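You operate a simulated robot arm through the tools that you are given. There is no shell and no other tool.

You are at the controls of a simulated robot arm. One attempt, no reset.

## Task
Push in sill plugs A and B, then clip both waiting covers on.
Fine: following scooter; pad E's cover on seat B, pad F's on A, lapping over B; leave seats C and D; line stopped.

The check looks at the end state, three seconds after you hand in, the way a careful person would. Anything else that was tipped, shoved, dropped, spilled or broken makes it a failure. Lids that push on must go on centred and level and be pressed home; caps that screw on are set level and turned clockwise until they are tight.

## Robot
A 6-joint arm with a two-finger parallel gripper, fixed in place. Base frame: the origin is at the foot of the arm, x ahead of it, y to its left, z up. Units: mm, rad, N and s.
With the tool pointing down near the work surface it reaches from about 100 to 540 mm from the base axis. Its first joint turns from -1.152 to 1.152 rad. Payload 2.9 kg.
The TCP is the grasp point between the finger pads, 30 mm short of the fingertips. In the tool frame z runs along the fingers and y along their closing line. The gripper opens to 110 mm. The fingers are 20 mm wide and 10 mm thick; the gripper's body (48 by 112 mm) begins 55 mm behind the TCP.
Orientation is told as [roll, pitch, yaw] about the base's x, y, z axes, in that order, counted from this pose: with the fingers straight down and closing along the base's y, the tool's x points along the base's -x, its y along +y and its z along -z.

## Interface
- The arm moves only by the tool step_arm. Its argument "deltas" is a list that holds one entry, the list of rows, each a list of 7 numbers: the shift along the tool's x, y, z in cm, then the turn, a rotation vector about the tool's x, y, z in rad, then the closure in counts, from 0 (fully open) to 255 (shut). In form: [[[dx, dy, dz, rx, ry, rz, grip], ...]]. A call has 1 to 20 rows; each row is the pose to reach, as a shift and turn from the pose commanded when the call began, along the tool's axes at that moment. Each row takes 0.2 s and may step no farther than 50 mm and 0.15 rad from the row before; otherwise, or with a gripper value out of range, the whole call is refused. A pose out of reach is approached as far as the arm can. The call stops where the force on the tool passes 90 N (or 10 N more than at its start, if that is more) or the arm is blocked; 0.2 s more then pass. Each finger travels about 108 mm/s and halts on what it meets, pressing with about 34 N; the grip force reading is that of the motor and also rises with nothing between the fingers. The clock runs only during rows and for 0.2 s after the last one: add rows that repeat a pose to give the fingers time. The reply holds the time, the measured pose of the TCP, the force on the tool along the base axes, the opening and the grip force, in the units named above and with some noise, with the torque about the TCP (base axes, N m) and any sound that the robot's microphone picked up, and new pictures: "show" is both (left out), scene, wrist or none.
- Cameras (640 x 400 px; columns grow to the right, rows downward): "scene" is fixed at [68.5, 431.7, 1375.3]; the picture's right is [-0.81, -0.58, 0.00], its down [-0.37, 0.53, -0.76] and it looks along [0.44, -0.62, -0.64] (base axes); focal length 321 px, centre (320, 200). "wrist" rides on the gripper at [72, 17, -103] in the tool frame; the picture's right is [-0.23, 0.97, 0.00], its down [-0.76, -0.18, -0.62] and it looks along [-0.61, -0.14, 0.78] (tool axes); focal length 222 px, centre (320, 200). There is no depth. A picture from a camera that has moved, and an enlarged one, comes with that camera's place and axes in the base frame and with its lens.
- zoom(camera, box): a new picture of the part [left, top, right, bottom] of that camera's present view, enlarged. The clock stands still meanwhile.
- finish_job(): hands the job in; it is judged then, once.

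Places have to be worked out from the pictures, the camera data and where the tool is seen. Open the gripper and draw the arm clear of the work before you hand the job in, unless the task says otherwise.

The tools are called after "Request:" by a JSON object that holds its "op" and its "data". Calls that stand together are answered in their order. step_arm: Moves the arm, as the interface text tells. Its arguments: {"type":"object","properties":{"deltas":{"type":"array","items":{"type":"array","items":{"type":"array","items":{"type":"number"}}}},"show":{"type":"string","enum":["both","scene","wrist","none"]}},"required":["deltas"]} The other tools are called the same way: zoom (camera, box) takes an enlarged picture of a part of a camera's view; finish_job () hands the job in.

At the start:

```text
clock: 0.0
position: [340.8, -131.1, 1009.3]
ee_rot: [0.002, 0.002, 0.001]
ft_force: [-0.4, -0.4, -0.6]
wrist_torque: [-0.01, 0.01, 0.0]
finger_gap: 109.8
finger_force: 0.1
```

scene: 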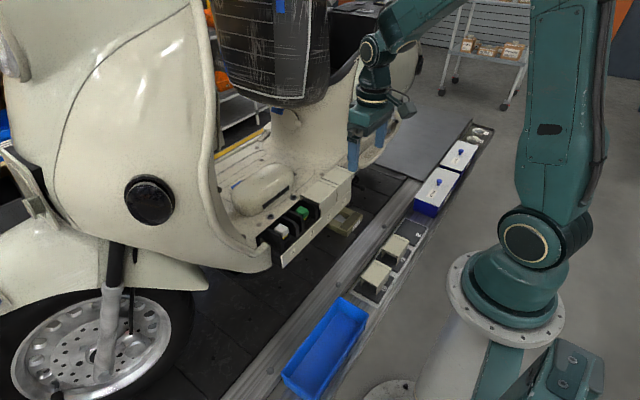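
wrist: 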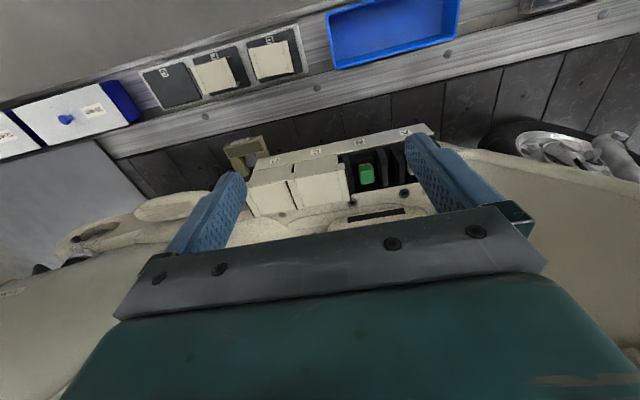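

I'll start by enlarging the views of the sill, the pads and the label texts before moving anything.

Request:
{"op": "zoom", "data": {"camera": "scene", "box": [220, 150, 380, 280]}}

Request:
{"op": "zoom", "data": {"camera": "scene", "box": [330, 190, 450, 310]}}

Request:
{"op": "zoom", "data": {"camera": "wrist", "box": [220, 110, 450, 240]}}

Request:
{"op": "zoom", "data": {"camera": "wrist", "box": [120, 20, 330, 120]}}

```text
3.08 times, centred on (300, 215) of scene
camera zoom: at [68.5, 431.7, 1375.3], right [-0.81, -0.58, 0.0], down [-0.37, 0.53, -0.76], along [0.44, -0.62, -0.64], focal length 987 px, centre (382, 154)
```

zoom: 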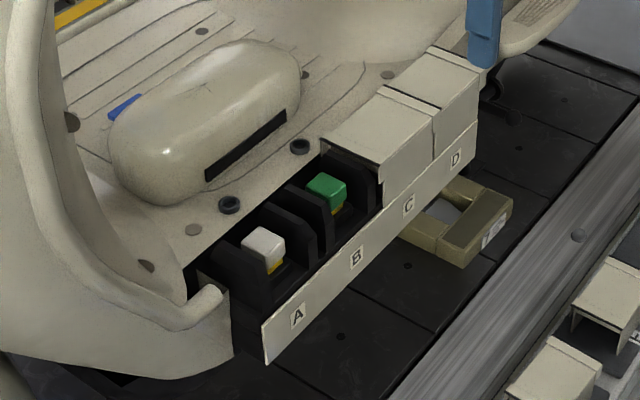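

```text
3.33 times, centred on (390, 250) of scene
camera zoom: at [68.5, 431.7, 1375.3], right [-0.81, -0.58, 0.0], down [-0.37, 0.53, -0.76], along [0.44, -0.62, -0.64], focal length 1069 px, centre (87, 33)
```

zoom: 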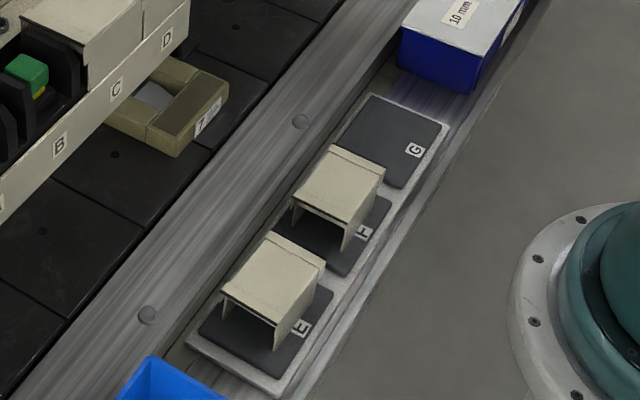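

```text
2.78 times, centred on (335, 175) of wrist
camera zoom: at [268.0, -114.2, 1112.1], right [0.23, 0.97, 0.0], down [0.76, -0.18, 0.62], along [0.61, -0.14, -0.78], focal length 618 px, centre (278, 270)
```

zoom: 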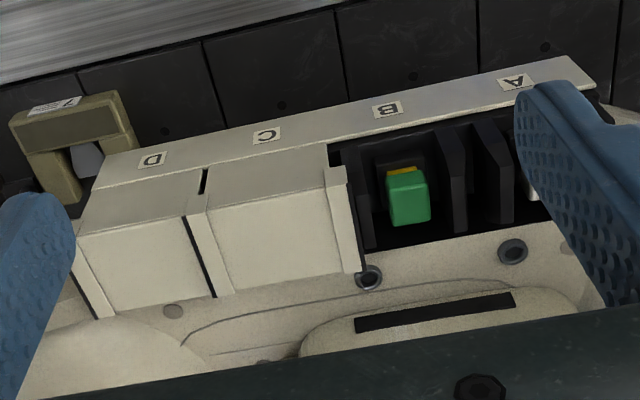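

```text
3.05 times, centred on (225, 70) of wrist
camera zoom: at [268.0, -114.2, 1112.1], right [0.23, 0.97, 0.0], down [0.76, -0.18, 0.62], along [0.61, -0.14, -0.78], focal length 677 px, centre (610, 596)
```

zoom: 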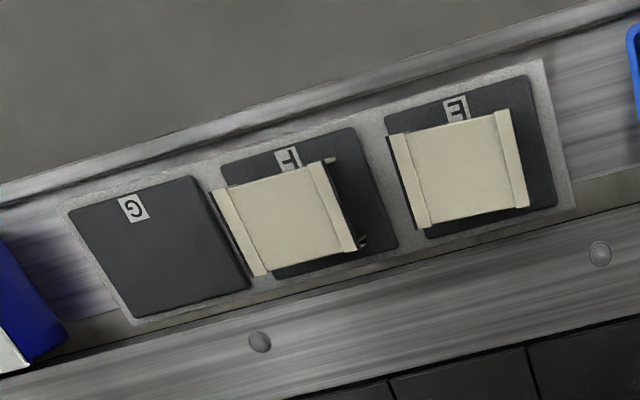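

The sill letters triangulate to about x=464, y=+6 (A), -80 (B), -168 (C), z≈700, and the pads lie near z≈395. I'll take tighter enlargements of the plugs, seats and covers to understand their shapes.

Request:
{"op": "zoom", "data": {"camera": "scene", "box": [255, 190, 325, 245]}}

Request:
{"op": "zoom", "data": {"camera": "wrist", "box": [330, 130, 410, 200]}}

Request:
{"op": "zoom", "data": {"camera": "scene", "box": [355, 225, 415, 300]}}

Request:
{"op": "zoom", "data": {"camera": "wrist", "box": [185, 30, 305, 105]}}

Request:
{"op": "zoom", "data": {"camera": "scene", "box": [295, 155, 365, 215]}}

Request:
{"op": "zoom", "data": {"camera": "wrist", "box": [235, 130, 355, 220]}}

```text
7.27 times, centred on (290, 218) of scene
camera zoom: at [68.5, 431.7, 1375.3], right [-0.81, -0.58, 0.0], down [-0.37, 0.53, -0.76], along [0.44, -0.62, -0.64], focal length 2333 px, centre (538, 73)
```

zoom: 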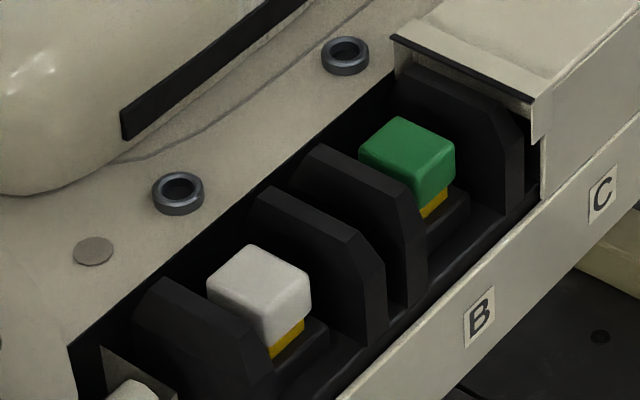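

```text
5.71 times, centred on (370, 165) of wrist
camera zoom: at [268.0, -114.2, 1112.1], right [0.23, 0.97, 0.0], down [0.76, -0.18, 0.62], along [0.61, -0.14, -0.78], focal length 1269 px, centre (34, 400)
```

zoom: 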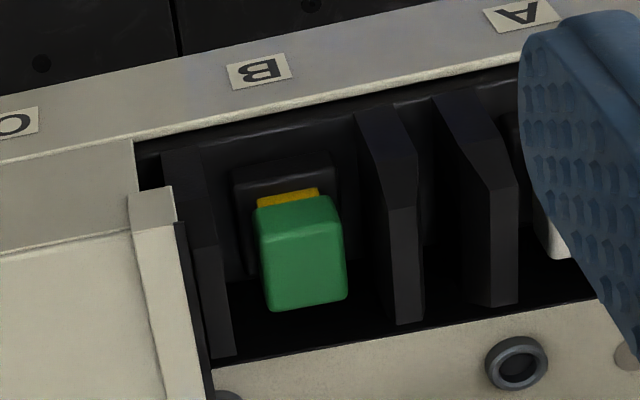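

```text
5.33 times, centred on (385, 262) of scene
camera zoom: at [68.5, 431.7, 1375.3], right [-0.81, -0.58, 0.0], down [-0.37, 0.53, -0.76], along [0.44, -0.62, -0.64], focal length 1711 px, centre (-27, -133)
```

zoom: 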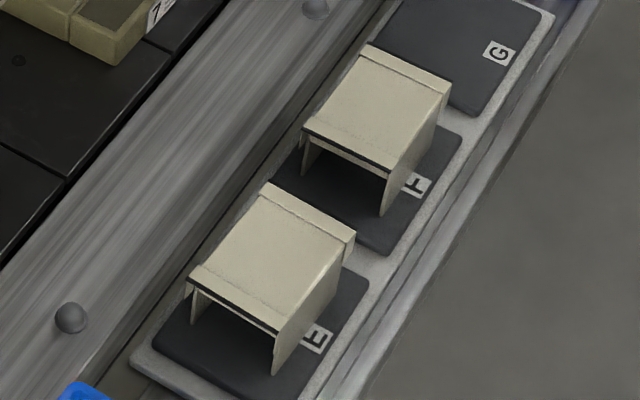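

```text
5.33 times, centred on (245, 68) of wrist
camera zoom: at [268.0, -114.2, 1112.1], right [0.23, 0.97, 0.0], down [0.76, -0.18, 0.62], along [0.61, -0.14, -0.78], focal length 1185 px, centre (720, 907)
```

zoom: 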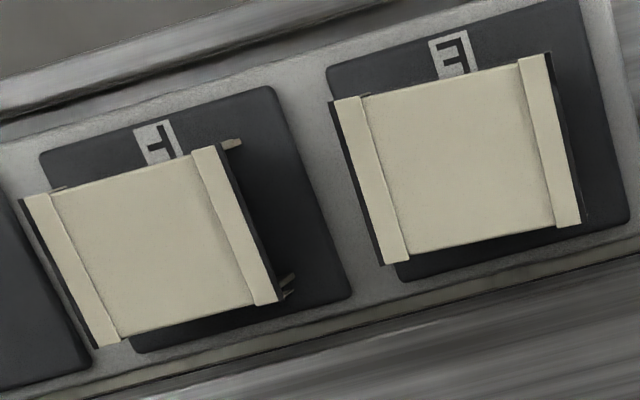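

```text
6.67 times, centred on (330, 185) of scene
camera zoom: at [68.5, 431.7, 1375.3], right [-0.81, -0.58, 0.0], down [-0.37, 0.53, -0.76], along [0.44, -0.62, -0.64], focal length 2139 px, centre (253, 300)
```

zoom: 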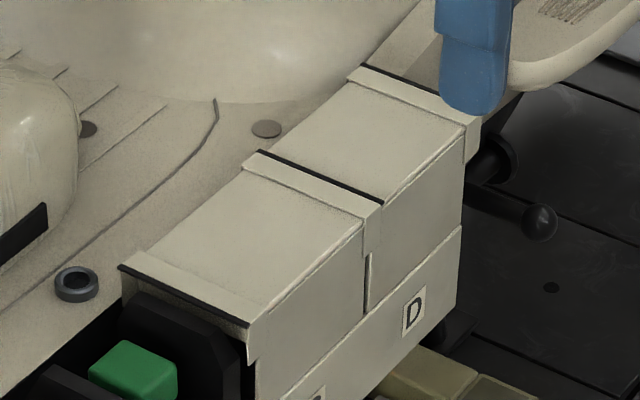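

```text
4.44 times, centred on (295, 175) of wrist
camera zoom: at [268.0, -114.2, 1112.1], right [0.23, 0.97, 0.0], down [0.76, -0.18, 0.62], along [0.61, -0.14, -0.78], focal length 987 px, centre (431, 311)
```

zoom: 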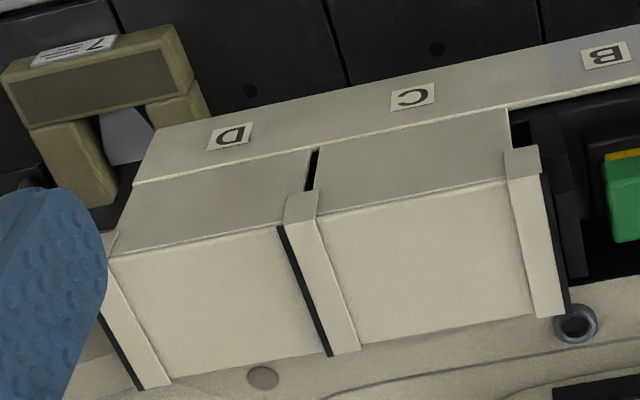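

Both covers are U-shaped, about 100×67×67 mm, with bands at their ends. To see which end is the lap, I'll bring the wrist camera down over pads E and F, staying well above them.

Request:
{"op": "step_arm", "data": {"deltas": [[[1.0125, -2.1125, 3.8625, 0, 0, 0, 0], [2.025, -4.225, 7.725, 0, 0, 0, 0], [3.0375, -6.3375, 11.5875, 0, 0, 0, 0], [4.05, -8.45, 15.45, 0, 0, 0, 0], [5.0625, -10.5625, 19.3125, 0, 0, 0, 0], [6.075, -12.675, 23.175, 0, 0, 0, 0], [7.0875, -14.7875, 27.0375, 0, 0, 0, 0], [8.1, -16.9, 30.9, 0, 0, 0, 0]]], "show": "both"}}

```text
clock: 1.8
position: [258.3, -301.0, 700.5]
ee_rot: [0.001, 0.0, 0.001]
ft_force: [-0.7, 0.0, -0.5]
wrist_torque: [-0.01, 0.01, 0.01]
finger_gap: 109.9
finger_force: 0.0
camera wrist: at [185.8, -283.4, 802.5], right [0.23, 0.97, 0.0], down [0.76, -0.18, 0.62], along [0.61, -0.14, -0.78], focal length 222 px, centre (320, 200)
```

scene: 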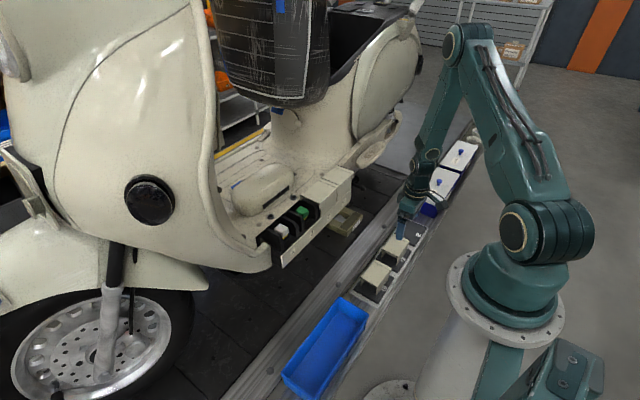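
wrist: 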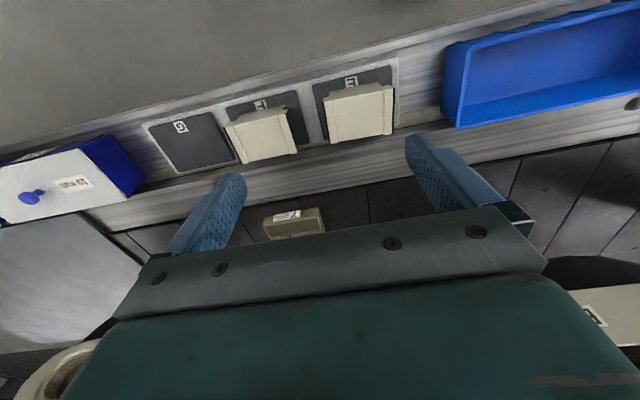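

The camera now looks down on the pads. I'll enlarge both covers and the pads to find their ends, rotation and edges.

Request:
{"op": "zoom", "data": {"camera": "wrist", "box": [305, 65, 405, 150]}}

Request:
{"op": "zoom", "data": {"camera": "wrist", "box": [215, 85, 315, 170]}}

Request:
{"op": "zoom", "data": {"camera": "scene", "box": [350, 225, 410, 300]}}

Request:
{"op": "zoom", "data": {"camera": "scene", "box": [250, 160, 360, 270]}}

```text
4.71 times, centred on (355, 108) of wrist
camera zoom: at [185.8, -283.4, 802.5], right [0.23, 0.97, 0.0], down [0.76, -0.18, 0.62], along [0.61, -0.14, -0.78], focal length 1045 px, centre (155, 635)
```

zoom: 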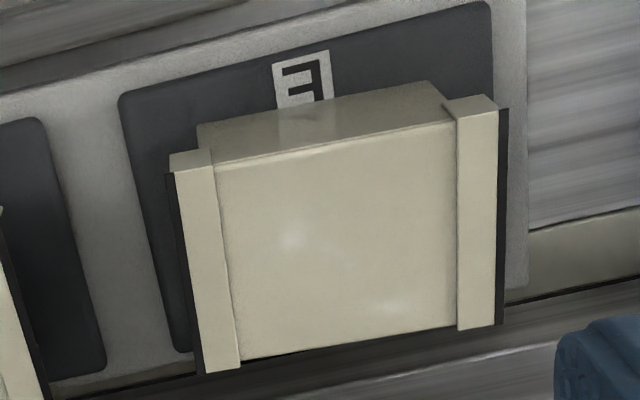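

```text
4.71 times, centred on (265, 128) of wrist
camera zoom: at [185.8, -283.4, 802.5], right [0.23, 0.97, 0.0], down [0.76, -0.18, 0.62], along [0.61, -0.14, -0.78], focal length 1045 px, centre (579, 541)
```

zoom: 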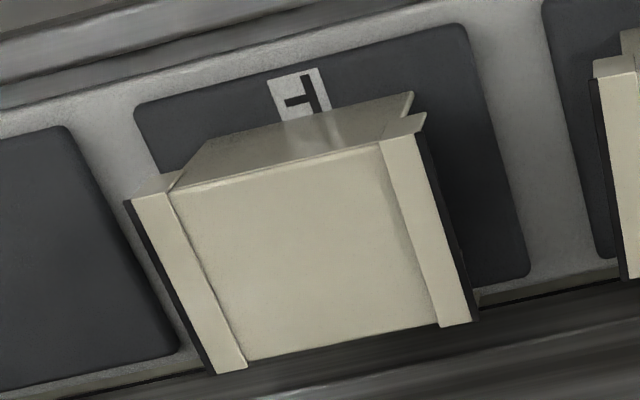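

```text
5.33 times, centred on (380, 262) of scene
camera zoom: at [68.5, 431.7, 1375.3], right [-0.81, -0.58, 0.0], down [-0.37, 0.53, -0.76], along [0.44, -0.62, -0.64], focal length 1711 px, centre (0, -133)
```

zoom: 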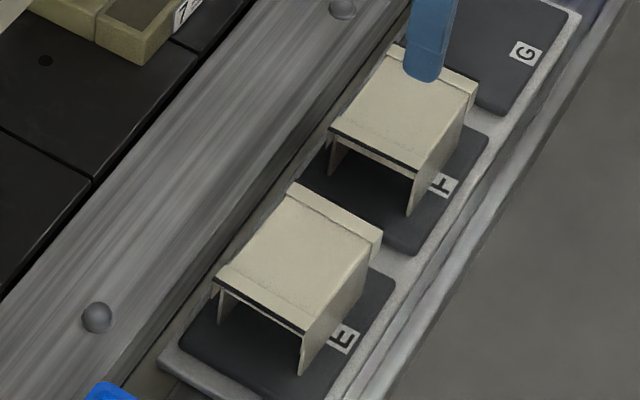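

```text
3.64 times, centred on (305, 215) of scene
camera zoom: at [68.5, 431.7, 1375.3], right [-0.81, -0.58, 0.0], down [-0.37, 0.53, -0.76], along [0.44, -0.62, -0.64], focal length 1167 px, centre (374, 146)
```

zoom: 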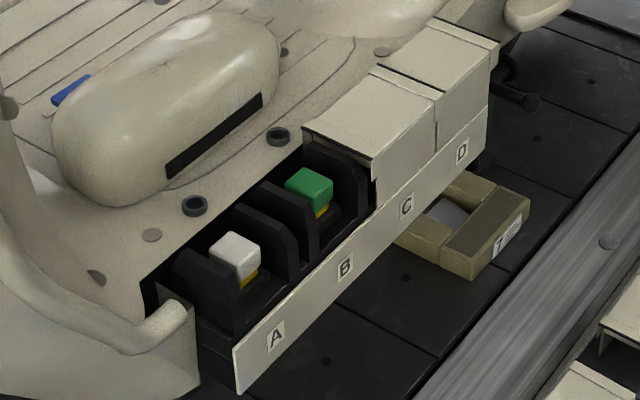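

Both covers seem to have a band at each end. I'll enlarge each end much further to tell the raised lap end from the other.

Request:
{"op": "zoom", "data": {"camera": "wrist", "box": [325, 80, 355, 105]}}

Request:
{"op": "zoom", "data": {"camera": "wrist", "box": [365, 75, 400, 105]}}

Request:
{"op": "zoom", "data": {"camera": "wrist", "box": [230, 105, 265, 135]}}

Request:
{"op": "zoom", "data": {"camera": "wrist", "box": [280, 95, 315, 125]}}

Request:
{"op": "zoom", "data": {"camera": "scene", "box": [365, 255, 395, 285]}}

Request:
{"op": "zoom", "data": {"camera": "scene", "box": [378, 228, 408, 258]}}

```text
16.00 times, centred on (340, 92) of wrist
camera zoom: at [185.8, -283.4, 802.5], right [0.23, 0.97, 0.0], down [0.76, -0.18, 0.62], along [0.61, -0.14, -0.78], focal length 3554 px, centre (0, 1920)
```

zoom: 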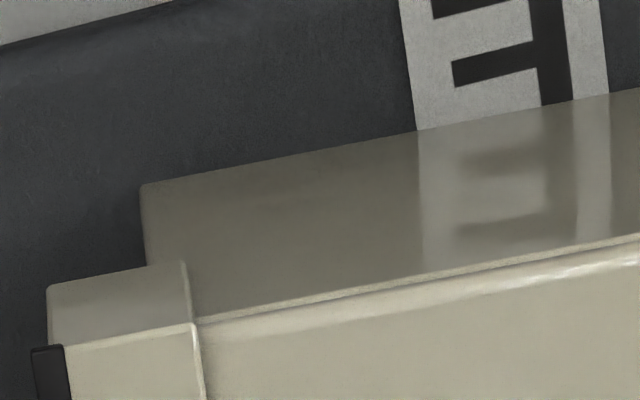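

```text
13.33 times, centred on (382, 90) of wrist
camera zoom: at [185.8, -283.4, 802.5], right [0.23, 0.97, 0.0], down [0.76, -0.18, 0.62], along [0.61, -0.14, -0.78], focal length 2962 px, centre (-513, 1667)
```

zoom: 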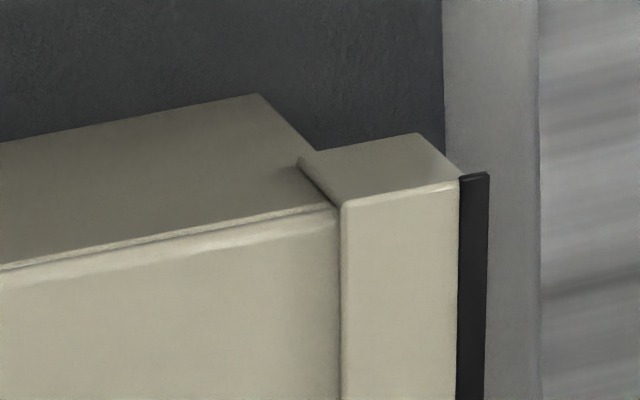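

```text
13.33 times, centred on (248, 120) of wrist
camera zoom: at [185.8, -283.4, 802.5], right [0.23, 0.97, 0.0], down [0.76, -0.18, 0.62], along [0.61, -0.14, -0.78], focal length 2962 px, centre (1287, 1267)
```

zoom: 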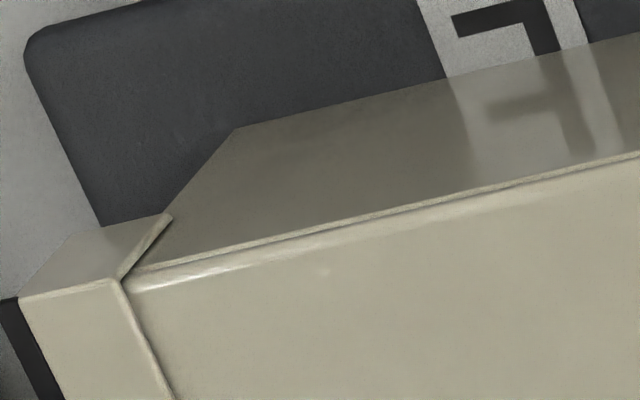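

```text
13.33 times, centred on (298, 110) of wrist
camera zoom: at [185.8, -283.4, 802.5], right [0.23, 0.97, 0.0], down [0.76, -0.18, 0.62], along [0.61, -0.14, -0.78], focal length 2962 px, centre (620, 1400)
```

zoom: 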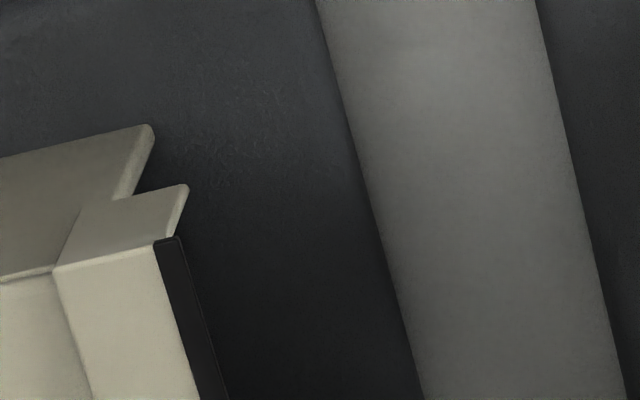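

```text
13.33 times, centred on (380, 270) of scene
camera zoom: at [68.5, 431.7, 1375.3], right [-0.81, -0.58, 0.0], down [-0.37, 0.53, -0.76], along [0.44, -0.62, -0.64], focal length 4278 px, centre (-480, -733)
```

zoom: 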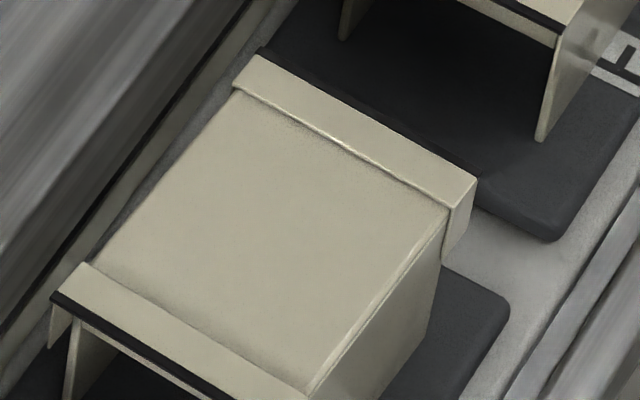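

```text
13.33 times, centred on (393, 243) of scene
camera zoom: at [68.5, 431.7, 1375.3], right [-0.81, -0.58, 0.0], down [-0.37, 0.53, -0.76], along [0.44, -0.62, -0.64], focal length 4278 px, centre (-653, -373)
```

zoom: 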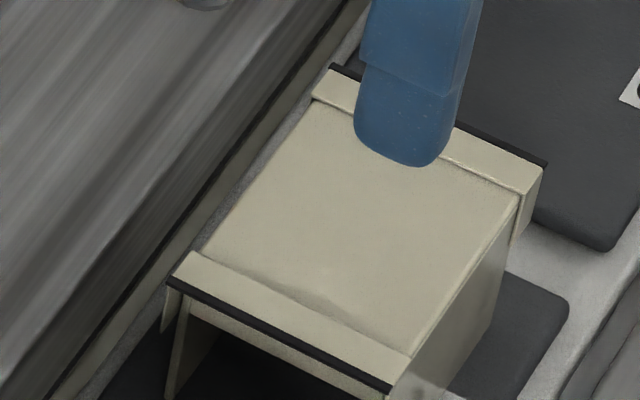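

The two ends look alike on both covers, so I'll check how the already fitted covers C and D lap, for reference.

Request:
{"op": "zoom", "data": {"camera": "scene", "box": [315, 165, 345, 195]}}

Request:
{"op": "zoom", "data": {"camera": "scene", "box": [303, 185, 333, 215]}}

Request:
{"op": "zoom", "data": {"camera": "scene", "box": [335, 155, 365, 185]}}

```text
13.33 times, centred on (330, 180) of scene
camera zoom: at [68.5, 431.7, 1375.3], right [-0.81, -0.58, 0.0], down [-0.37, 0.53, -0.76], along [0.44, -0.62, -0.64], focal length 4278 px, centre (187, 467)
```

zoom: 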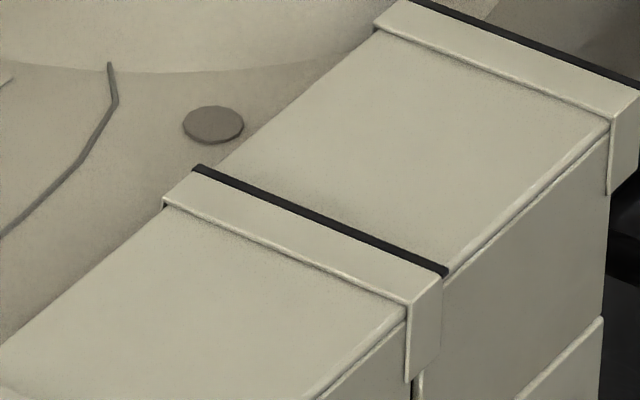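

```text
13.33 times, centred on (318, 200) of scene
camera zoom: at [68.5, 431.7, 1375.3], right [-0.81, -0.58, 0.0], down [-0.37, 0.53, -0.76], along [0.44, -0.62, -0.64], focal length 4278 px, centre (347, 200)
```

zoom: 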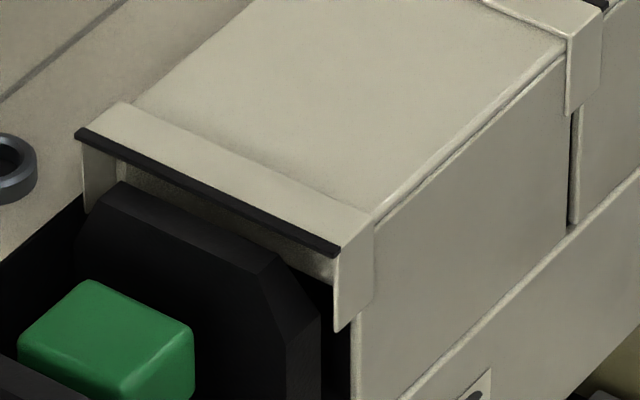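

```text
13.33 times, centred on (350, 170) of scene
camera zoom: at [68.5, 431.7, 1375.3], right [-0.81, -0.58, 0.0], down [-0.37, 0.53, -0.76], along [0.44, -0.62, -0.64], focal length 4278 px, centre (-80, 600)
```

zoom: 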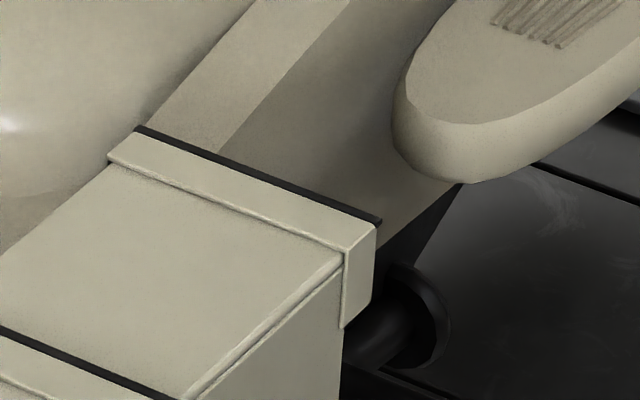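

Cover C clearly laps its −y band over D, and its +y band sits flush. I'll check that E's and F's covers have the raised band on the same −y side.

Request:
{"op": "zoom", "data": {"camera": "scene", "box": [370, 275, 390, 295]}}

Request:
{"op": "zoom", "data": {"camera": "scene", "box": [388, 245, 408, 265]}}

Request:
{"op": "zoom", "data": {"camera": "scene", "box": [378, 262, 398, 282]}}

Request:
{"op": "zoom", "data": {"camera": "scene", "box": [396, 232, 416, 252]}}

Request:
{"op": "zoom", "data": {"camera": "scene", "box": [310, 200, 330, 220]}}

Request:
{"op": "zoom", "data": {"camera": "scene", "box": [326, 180, 346, 200]}}

```text
16.00 times, centred on (380, 285) of scene
camera zoom: at [68.5, 431.7, 1375.3], right [-0.81, -0.58, 0.0], down [-0.37, 0.53, -0.76], along [0.44, -0.62, -0.64], focal length 5133 px, centre (-640, -1160)
```

zoom: 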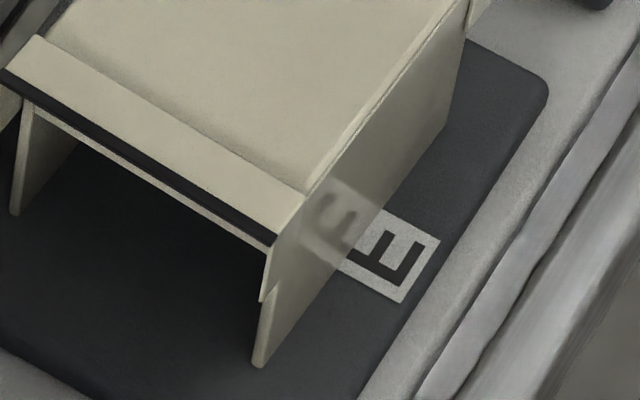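

```text
16.00 times, centred on (398, 255) of scene
camera zoom: at [68.5, 431.7, 1375.3], right [-0.81, -0.58, 0.0], down [-0.37, 0.53, -0.76], along [0.44, -0.62, -0.64], focal length 5133 px, centre (-928, -680)
```

zoom: 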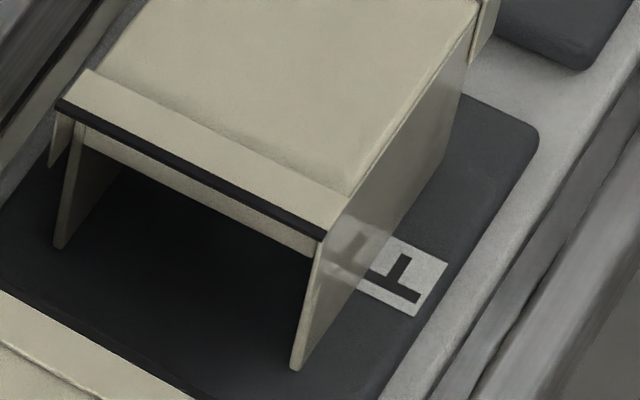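

```text
16.00 times, centred on (388, 272) of scene
camera zoom: at [68.5, 431.7, 1375.3], right [-0.81, -0.58, 0.0], down [-0.37, 0.53, -0.76], along [0.44, -0.62, -0.64], focal length 5133 px, centre (-768, -952)
```

zoom: 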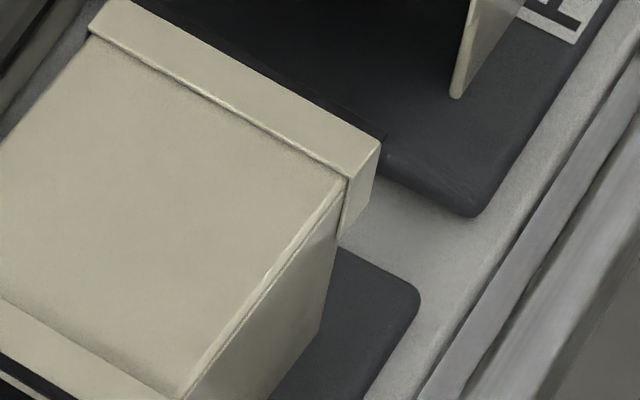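

```text
16.00 times, centred on (406, 242) of scene
camera zoom: at [68.5, 431.7, 1375.3], right [-0.81, -0.58, 0.0], down [-0.37, 0.53, -0.76], along [0.44, -0.62, -0.64], focal length 5133 px, centre (-1056, -472)
```

zoom: 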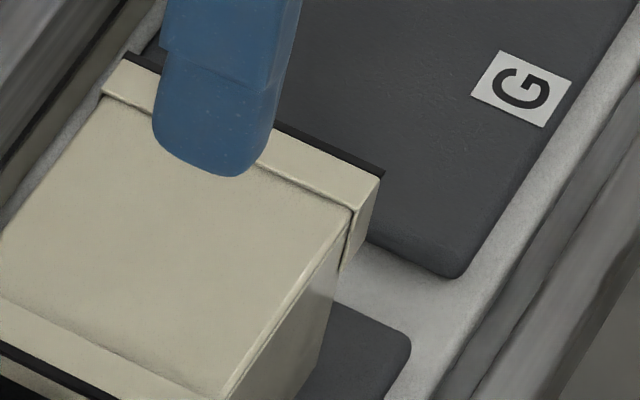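

```text
16.00 times, centred on (320, 210) of scene
camera zoom: at [68.5, 431.7, 1375.3], right [-0.81, -0.58, 0.0], down [-0.37, 0.53, -0.76], along [0.44, -0.62, -0.64], focal length 5133 px, centre (320, 40)
```

zoom: 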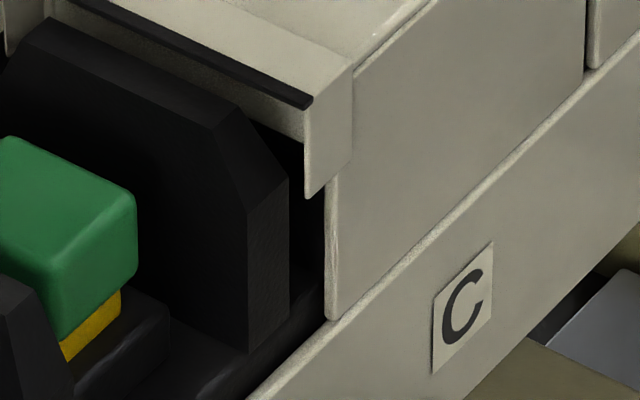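

```text
16.00 times, centred on (336, 190) of scene
camera zoom: at [68.5, 431.7, 1375.3], right [-0.81, -0.58, 0.0], down [-0.37, 0.53, -0.76], along [0.44, -0.62, -0.64], focal length 5133 px, centre (64, 360)
```

zoom: 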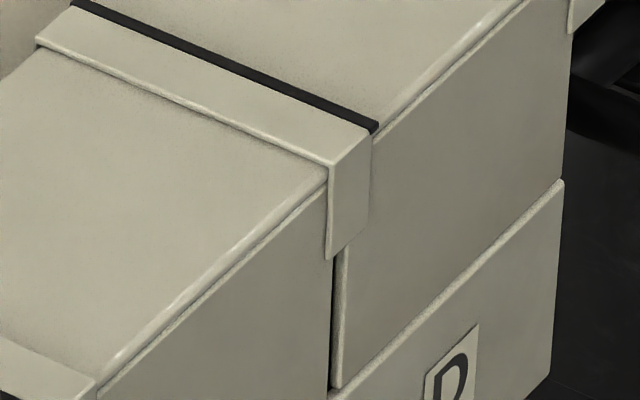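

E, F and C all match in orientation, so the covers only need moving and squaring up, not turning end for end. Next I'll bring the wrist camera close above seats A and B to study the plugs and ribs.

Request:
{"op": "step_arm", "data": {"deltas": [[[-1.775, 3.25, -2.4625, 0, 0, 0, 0], [-3.55, 6.5, -4.925, 0, 0, 0, 0], [-5.325, 9.75, -7.3875, 0, 0, 0, 0], [-7.1, 13.0, -9.85, 0, 0, 0, 0], [-8.875, 16.25, -12.3125, 0, 0, 0, 0], [-10.65, 19.5, -14.775, 0, 0, 0, 0], [-12.425, 22.75, -17.2375, 0, 0, 0, 0], [-14.2, 26.0, -19.7, 0, 0, 0, 0], [-14.2, 26.0, -19.7, 0, 0, 0, 0]]], "show": "both"}}

```text
clock: 3.8
position: [403.8, -39.0, 898.6]
ee_rot: [0.0, 0.0, -0.003]
ft_force: [0.5, 0.4, 0.4]
wrist_torque: [0.03, 0.01, 0.01]
finger_gap: 110.0
finger_force: 0.0
camera wrist: at [330.1, -21.6, 1001.5], right [0.23, 0.97, 0.0], down [0.76, -0.18, 0.62], along [0.61, -0.14, -0.78], focal length 222 px, centre (320, 200)
```

scene: 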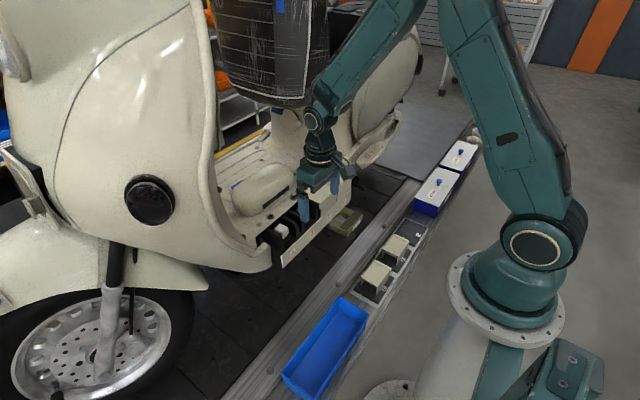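
wrist: 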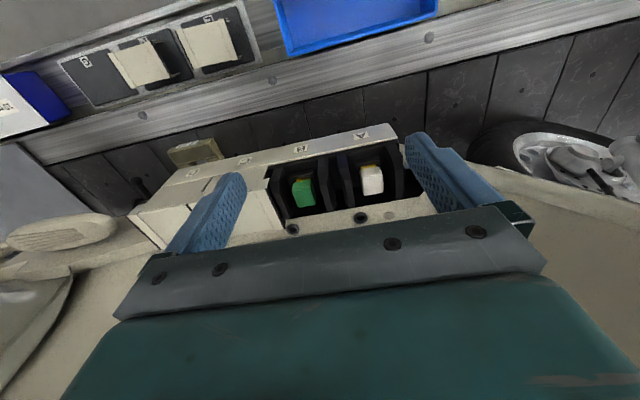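

The view between the fingers shows both plugs and ribs. I'll enlarge the seats.

Request:
{"op": "zoom", "data": {"camera": "wrist", "box": [260, 120, 410, 240]}}

Request:
{"op": "zoom", "data": {"camera": "wrist", "box": [275, 160, 335, 225]}}

Request:
{"op": "zoom", "data": {"camera": "wrist", "box": [340, 145, 410, 220]}}

Request:
{"op": "zoom", "data": {"camera": "wrist", "box": [230, 150, 300, 225]}}

Request:
{"op": "zoom", "data": {"camera": "scene", "box": [240, 205, 310, 270]}}

```text
3.33 times, centred on (335, 180) of wrist
camera zoom: at [330.1, -21.6, 1001.5], right [0.23, 0.97, 0.0], down [0.76, -0.18, 0.62], along [0.61, -0.14, -0.78], focal length 740 px, centre (270, 267)
```

zoom: 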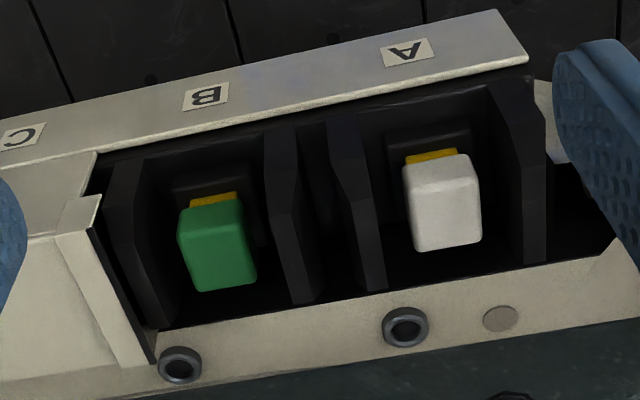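

```text
6.15 times, centred on (305, 192) of wrist
camera zoom: at [330.1, -21.6, 1001.5], right [0.23, 0.97, 0.0], down [0.76, -0.18, 0.62], along [0.61, -0.14, -0.78], focal length 1367 px, centre (412, 246)
```

zoom: 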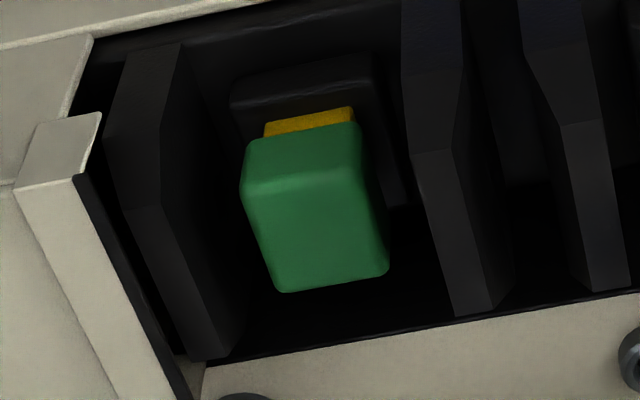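

```text
5.33 times, centred on (375, 182) of wrist
camera zoom: at [330.1, -21.6, 1001.5], right [0.23, 0.97, 0.0], down [0.76, -0.18, 0.62], along [0.61, -0.14, -0.78], focal length 1185 px, centre (27, 293)
```

zoom: 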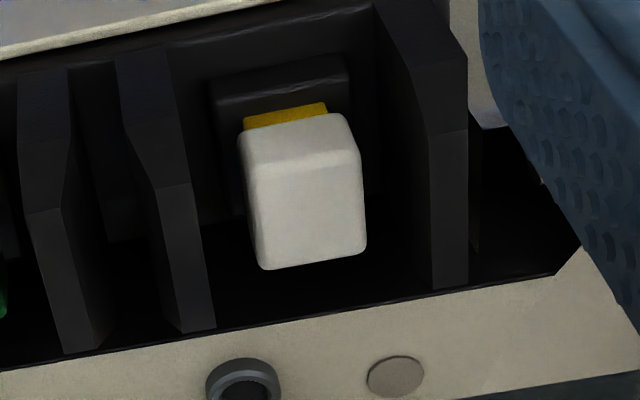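

```text
5.33 times, centred on (265, 188) of wrist
camera zoom: at [330.1, -21.6, 1001.5], right [0.23, 0.97, 0.0], down [0.76, -0.18, 0.62], along [0.61, -0.14, -0.78], focal length 1185 px, centre (613, 267)
```

zoom: 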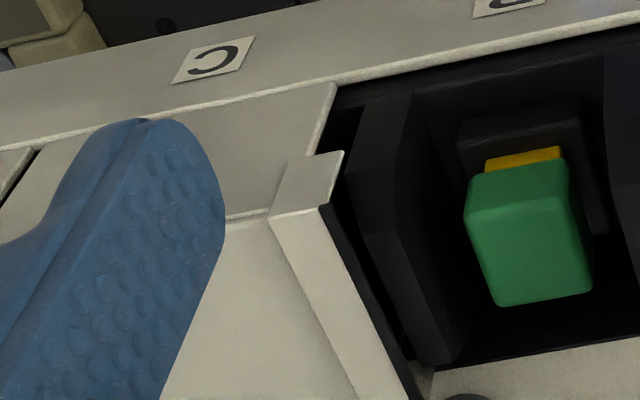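

```text
6.15 times, centred on (275, 238) of scene
camera zoom: at [68.5, 431.7, 1375.3], right [-0.81, -0.58, 0.0], down [-0.37, 0.53, -0.76], along [0.44, -0.62, -0.64], focal length 1974 px, centre (597, -31)
```

zoom: 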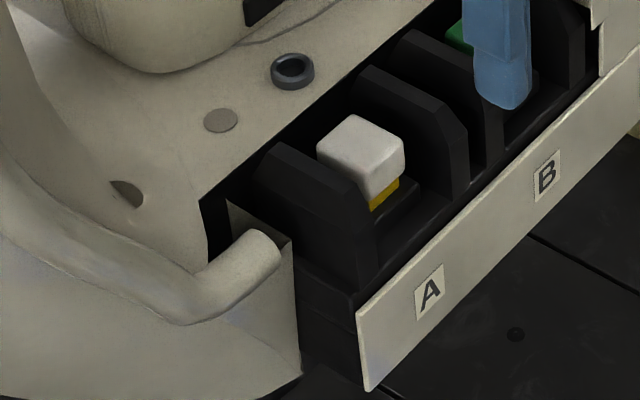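

The plug tops sit near (496, 6, 776) for A and (496, −80, 777) for B, and the rib tops are near z≈782. I'll check the flange overhang at the cover ends more closely to see how they fit beside C.

Request:
{"op": "zoom", "data": {"camera": "scene", "box": [374, 284, 384, 294]}}

Request:
{"op": "zoom", "data": {"camera": "scene", "box": [394, 255, 404, 265]}}

Request:
{"op": "zoom", "data": {"camera": "scene", "box": [314, 201, 324, 211]}}

Request:
{"op": "zoom", "data": {"camera": "scene", "box": [330, 182, 342, 194]}}

Request:
{"op": "zoom", "data": {"camera": "scene", "box": [382, 265, 394, 277]}}

Request:
{"op": "zoom", "data": {"camera": "wrist", "box": [115, 20, 260, 100]}}

```text
16.00 times, centred on (379, 289) of scene
camera zoom: at [68.5, 431.7, 1375.3], right [-0.81, -0.58, 0.0], down [-0.37, 0.53, -0.76], along [0.44, -0.62, -0.64], focal length 5133 px, centre (-624, -1224)
```

zoom: 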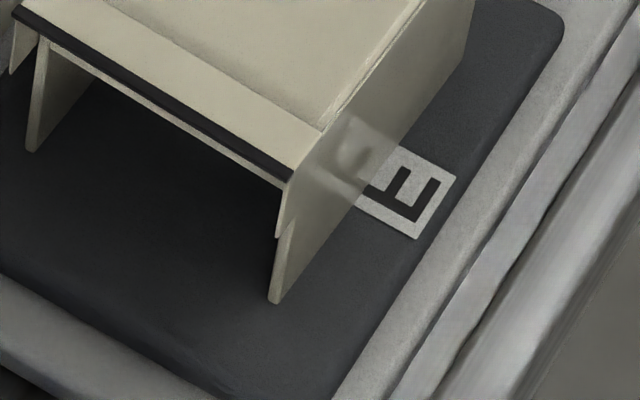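

```text
16.00 times, centred on (399, 260) of scene
camera zoom: at [68.5, 431.7, 1375.3], right [-0.81, -0.58, 0.0], down [-0.37, 0.53, -0.76], along [0.44, -0.62, -0.64], focal length 5133 px, centre (-944, -760)
```

zoom: 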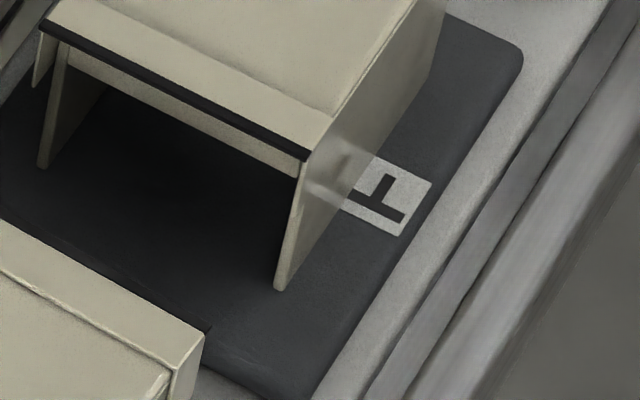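

```text
16.00 times, centred on (319, 206) of scene
camera zoom: at [68.5, 431.7, 1375.3], right [-0.81, -0.58, 0.0], down [-0.37, 0.53, -0.76], along [0.44, -0.62, -0.64], focal length 5133 px, centre (336, 104)
```

zoom: 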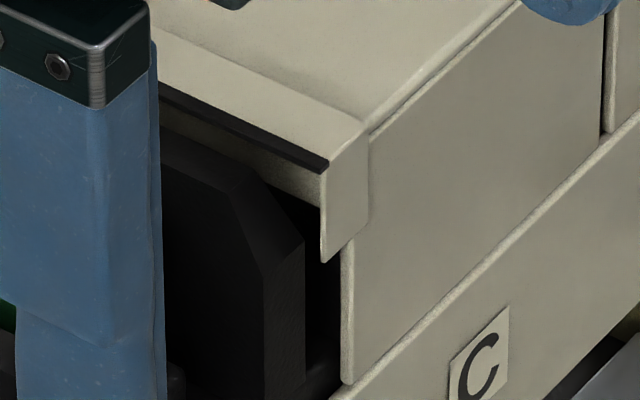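

```text
16.00 times, centred on (336, 188) of scene
camera zoom: at [68.5, 431.7, 1375.3], right [-0.81, -0.58, 0.0], down [-0.37, 0.53, -0.76], along [0.44, -0.62, -0.64], focal length 5133 px, centre (64, 392)
```

zoom: 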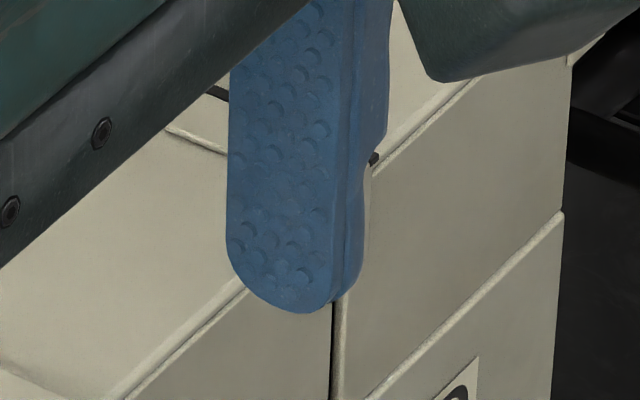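

```text
16.00 times, centred on (388, 271) of scene
camera zoom: at [68.5, 431.7, 1375.3], right [-0.81, -0.58, 0.0], down [-0.37, 0.53, -0.76], along [0.44, -0.62, -0.64], focal length 5133 px, centre (-768, -936)
```

zoom: 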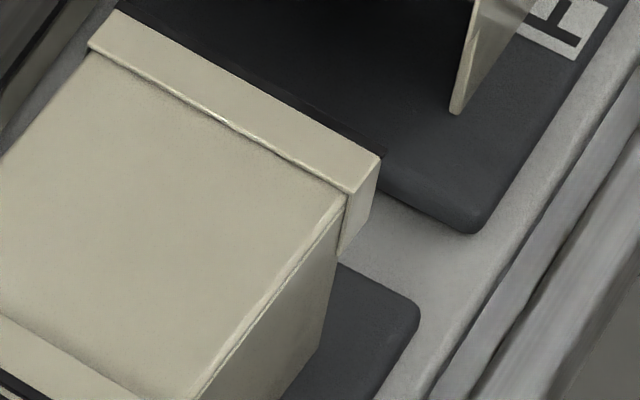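

```text
4.41 times, centred on (188, 60) of wrist
camera zoom: at [330.1, -21.6, 1001.5], right [0.23, 0.97, 0.0], down [0.76, -0.18, 0.62], along [0.61, -0.14, -0.78], focal length 980 px, centre (905, 818)
```

zoom: 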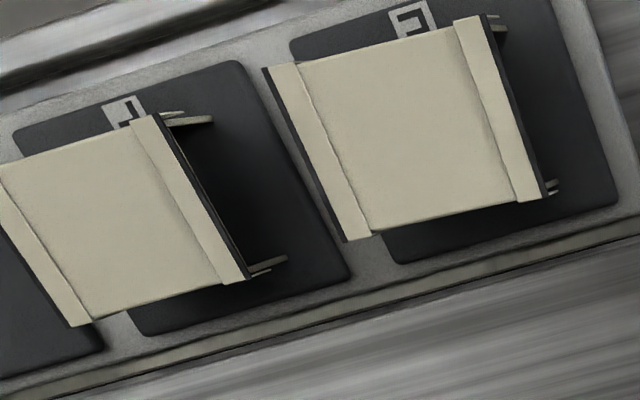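

Before reaching over the sill I want to identify the dark object hanging above it and the leg-shield clearance.

Request:
{"op": "zoom", "data": {"camera": "scene", "box": [200, 0, 420, 140]}}

Request:
{"op": "zoom", "data": {"camera": "wrist", "box": [400, 100, 640, 300]}}

Request:
{"op": "zoom", "data": {"camera": "wrist", "box": [0, 150, 240, 350]}}

```text
2.86 times, centred on (310, 70) of scene
camera zoom: at [68.5, 431.7, 1375.3], right [-0.81, -0.58, 0.0], down [-0.37, 0.53, -0.76], along [0.44, -0.62, -0.64], focal length 917 px, centre (349, 571)
```

zoom: 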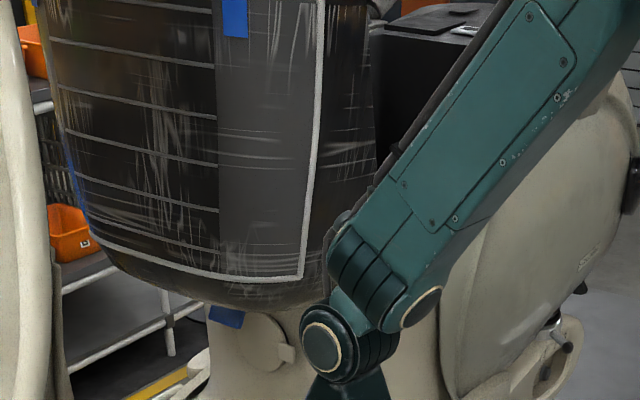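

```text
2.00 times, centred on (520, 200) of wrist
camera zoom: at [330.1, -21.6, 1001.5], right [0.23, 0.97, 0.0], down [0.76, -0.18, 0.62], along [0.61, -0.14, -0.78], focal length 444 px, centre (-80, 200)
```

zoom: 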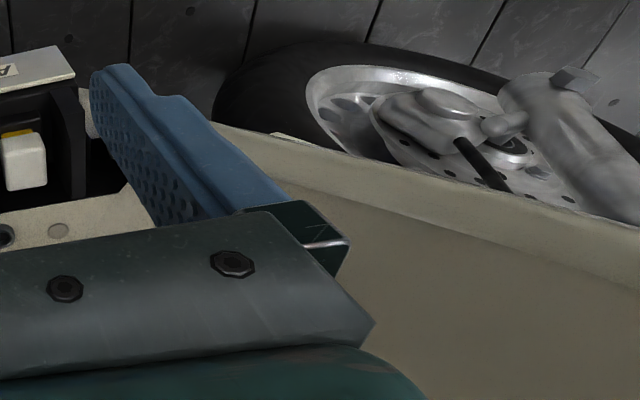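

```text
2.00 times, centred on (120, 250) of wrist
camera zoom: at [330.1, -21.6, 1001.5], right [0.23, 0.97, 0.0], down [0.76, -0.18, 0.62], along [0.61, -0.14, -0.78], focal length 444 px, centre (720, 100)
```

zoom: 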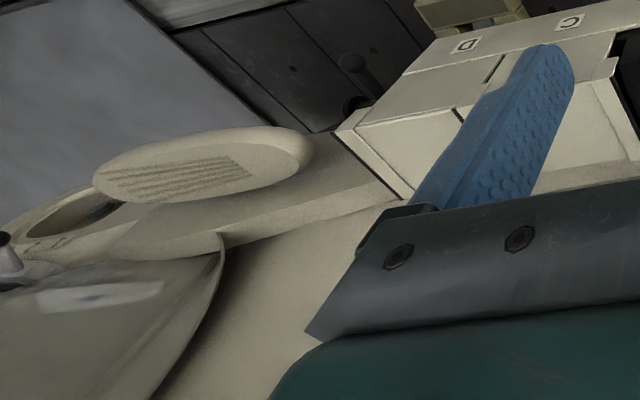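

The dark object is the film-wrapped seat, back and above at y<−140, and the leg shield clears seat A by about 70 mm. I'll close the fingers and move above plug B at (496, −80), tips about 45 mm over it.

Request:
{"op": "step_arm", "data": {"deltas": [[[-2.4, -1.0, 1.0, 0, 0, 0, 255], [-4.8, -2.0, 2.0, 0, 0, 0, 255], [-7.2, -3.0, 3.3, 0, 0, 0, 255], [-9.53, -4.0, 4.7, 0, 0, 0, 255], [-9.53, -4.0, 4.7, 0, 0, 0, 255], [-9.53, -4.0, 4.7, 0, 0, 0, 255]]], "show": "both"}}

```text
clock: 5.2
position: [496.7, -81.2, 850.1]
ee_rot: [0.001, 0.001, 0.0]
ft_force: [0.0, 0.4, -0.5]
wrist_torque: [-0.02, 0.0, -0.01]
finger_gap: 0.1
finger_force: 34.3
camera wrist: at [424.9, -63.6, 953.1], right [0.23, 0.97, 0.0], down [0.76, -0.18, 0.62], along [0.61, -0.14, -0.78], focal length 222 px, centre (320, 200)
```

scene: 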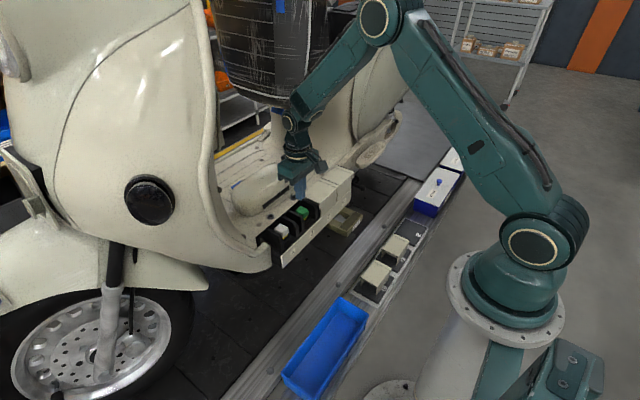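
wrist: 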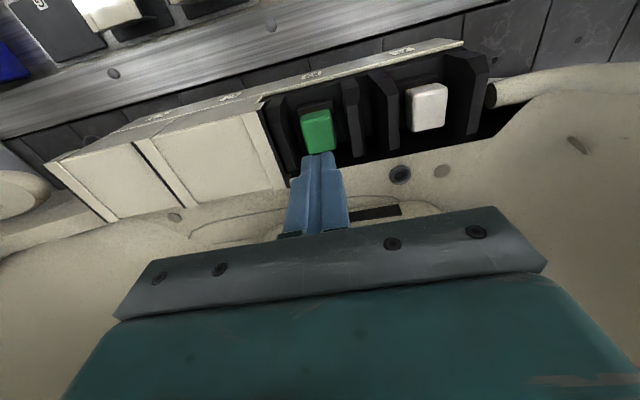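

The closed tips are over plug B. I'll enlarge this nearer view to refine plug and rib positions before pushing.

Request:
{"op": "zoom", "data": {"camera": "wrist", "box": [250, 50, 390, 190]}}

Request:
{"op": "zoom", "data": {"camera": "wrist", "box": [380, 30, 520, 150]}}

Request:
{"op": "zoom", "data": {"camera": "wrist", "box": [100, 80, 300, 220]}}

Request:
{"op": "zoom", "data": {"camera": "scene", "box": [265, 150, 345, 250]}}

```text
2.86 times, centred on (320, 120) of wrist
camera zoom: at [424.9, -63.6, 953.1], right [0.23, 0.97, 0.0], down [0.76, -0.18, 0.62], along [0.61, -0.14, -0.78], focal length 635 px, centre (320, 429)
```

zoom: 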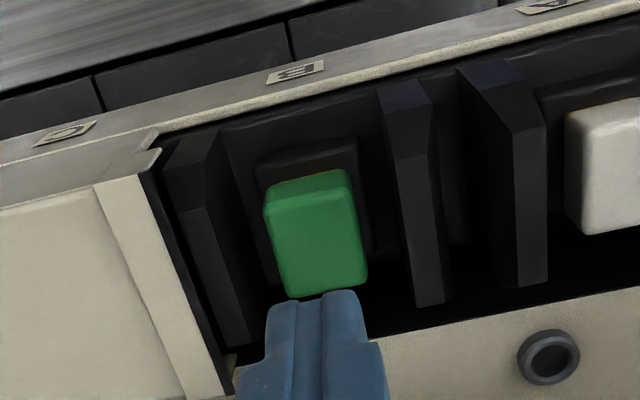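

```text
3.33 times, centred on (450, 90) of wrist
camera zoom: at [424.9, -63.6, 953.1], right [0.23, 0.97, 0.0], down [0.76, -0.18, 0.62], along [0.61, -0.14, -0.78], focal length 740 px, centre (-113, 567)
```

zoom: 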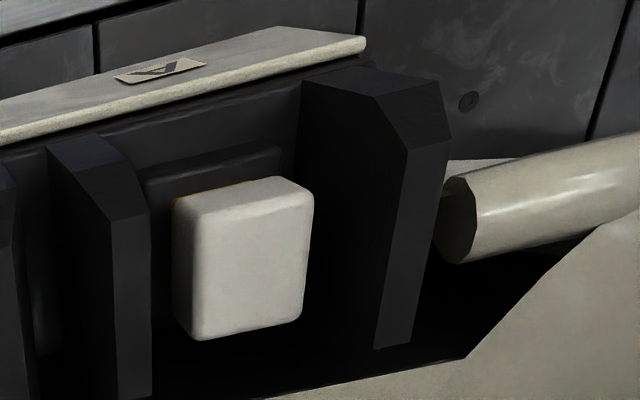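

```text
2.86 times, centred on (200, 150) of wrist
camera zoom: at [424.9, -63.6, 953.1], right [0.23, 0.97, 0.0], down [0.76, -0.18, 0.62], along [0.61, -0.14, -0.78], focal length 635 px, centre (663, 343)
```

zoom: 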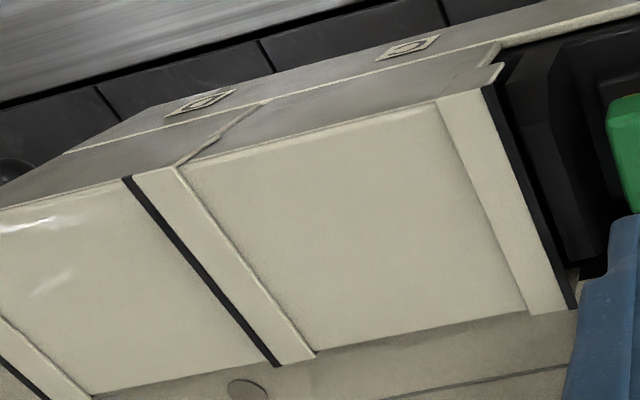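

```text
4.00 times, centred on (305, 200) of scene
camera zoom: at [68.5, 431.6, 1375.3], right [-0.81, -0.58, 0.0], down [-0.37, 0.53, -0.76], along [0.44, -0.62, -0.64], focal length 1283 px, centre (380, 200)
```

zoom: 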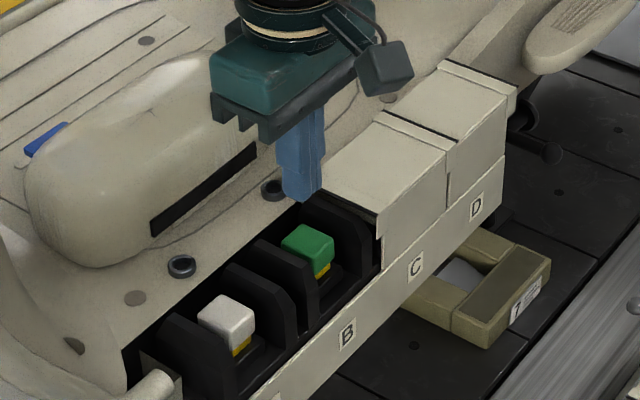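

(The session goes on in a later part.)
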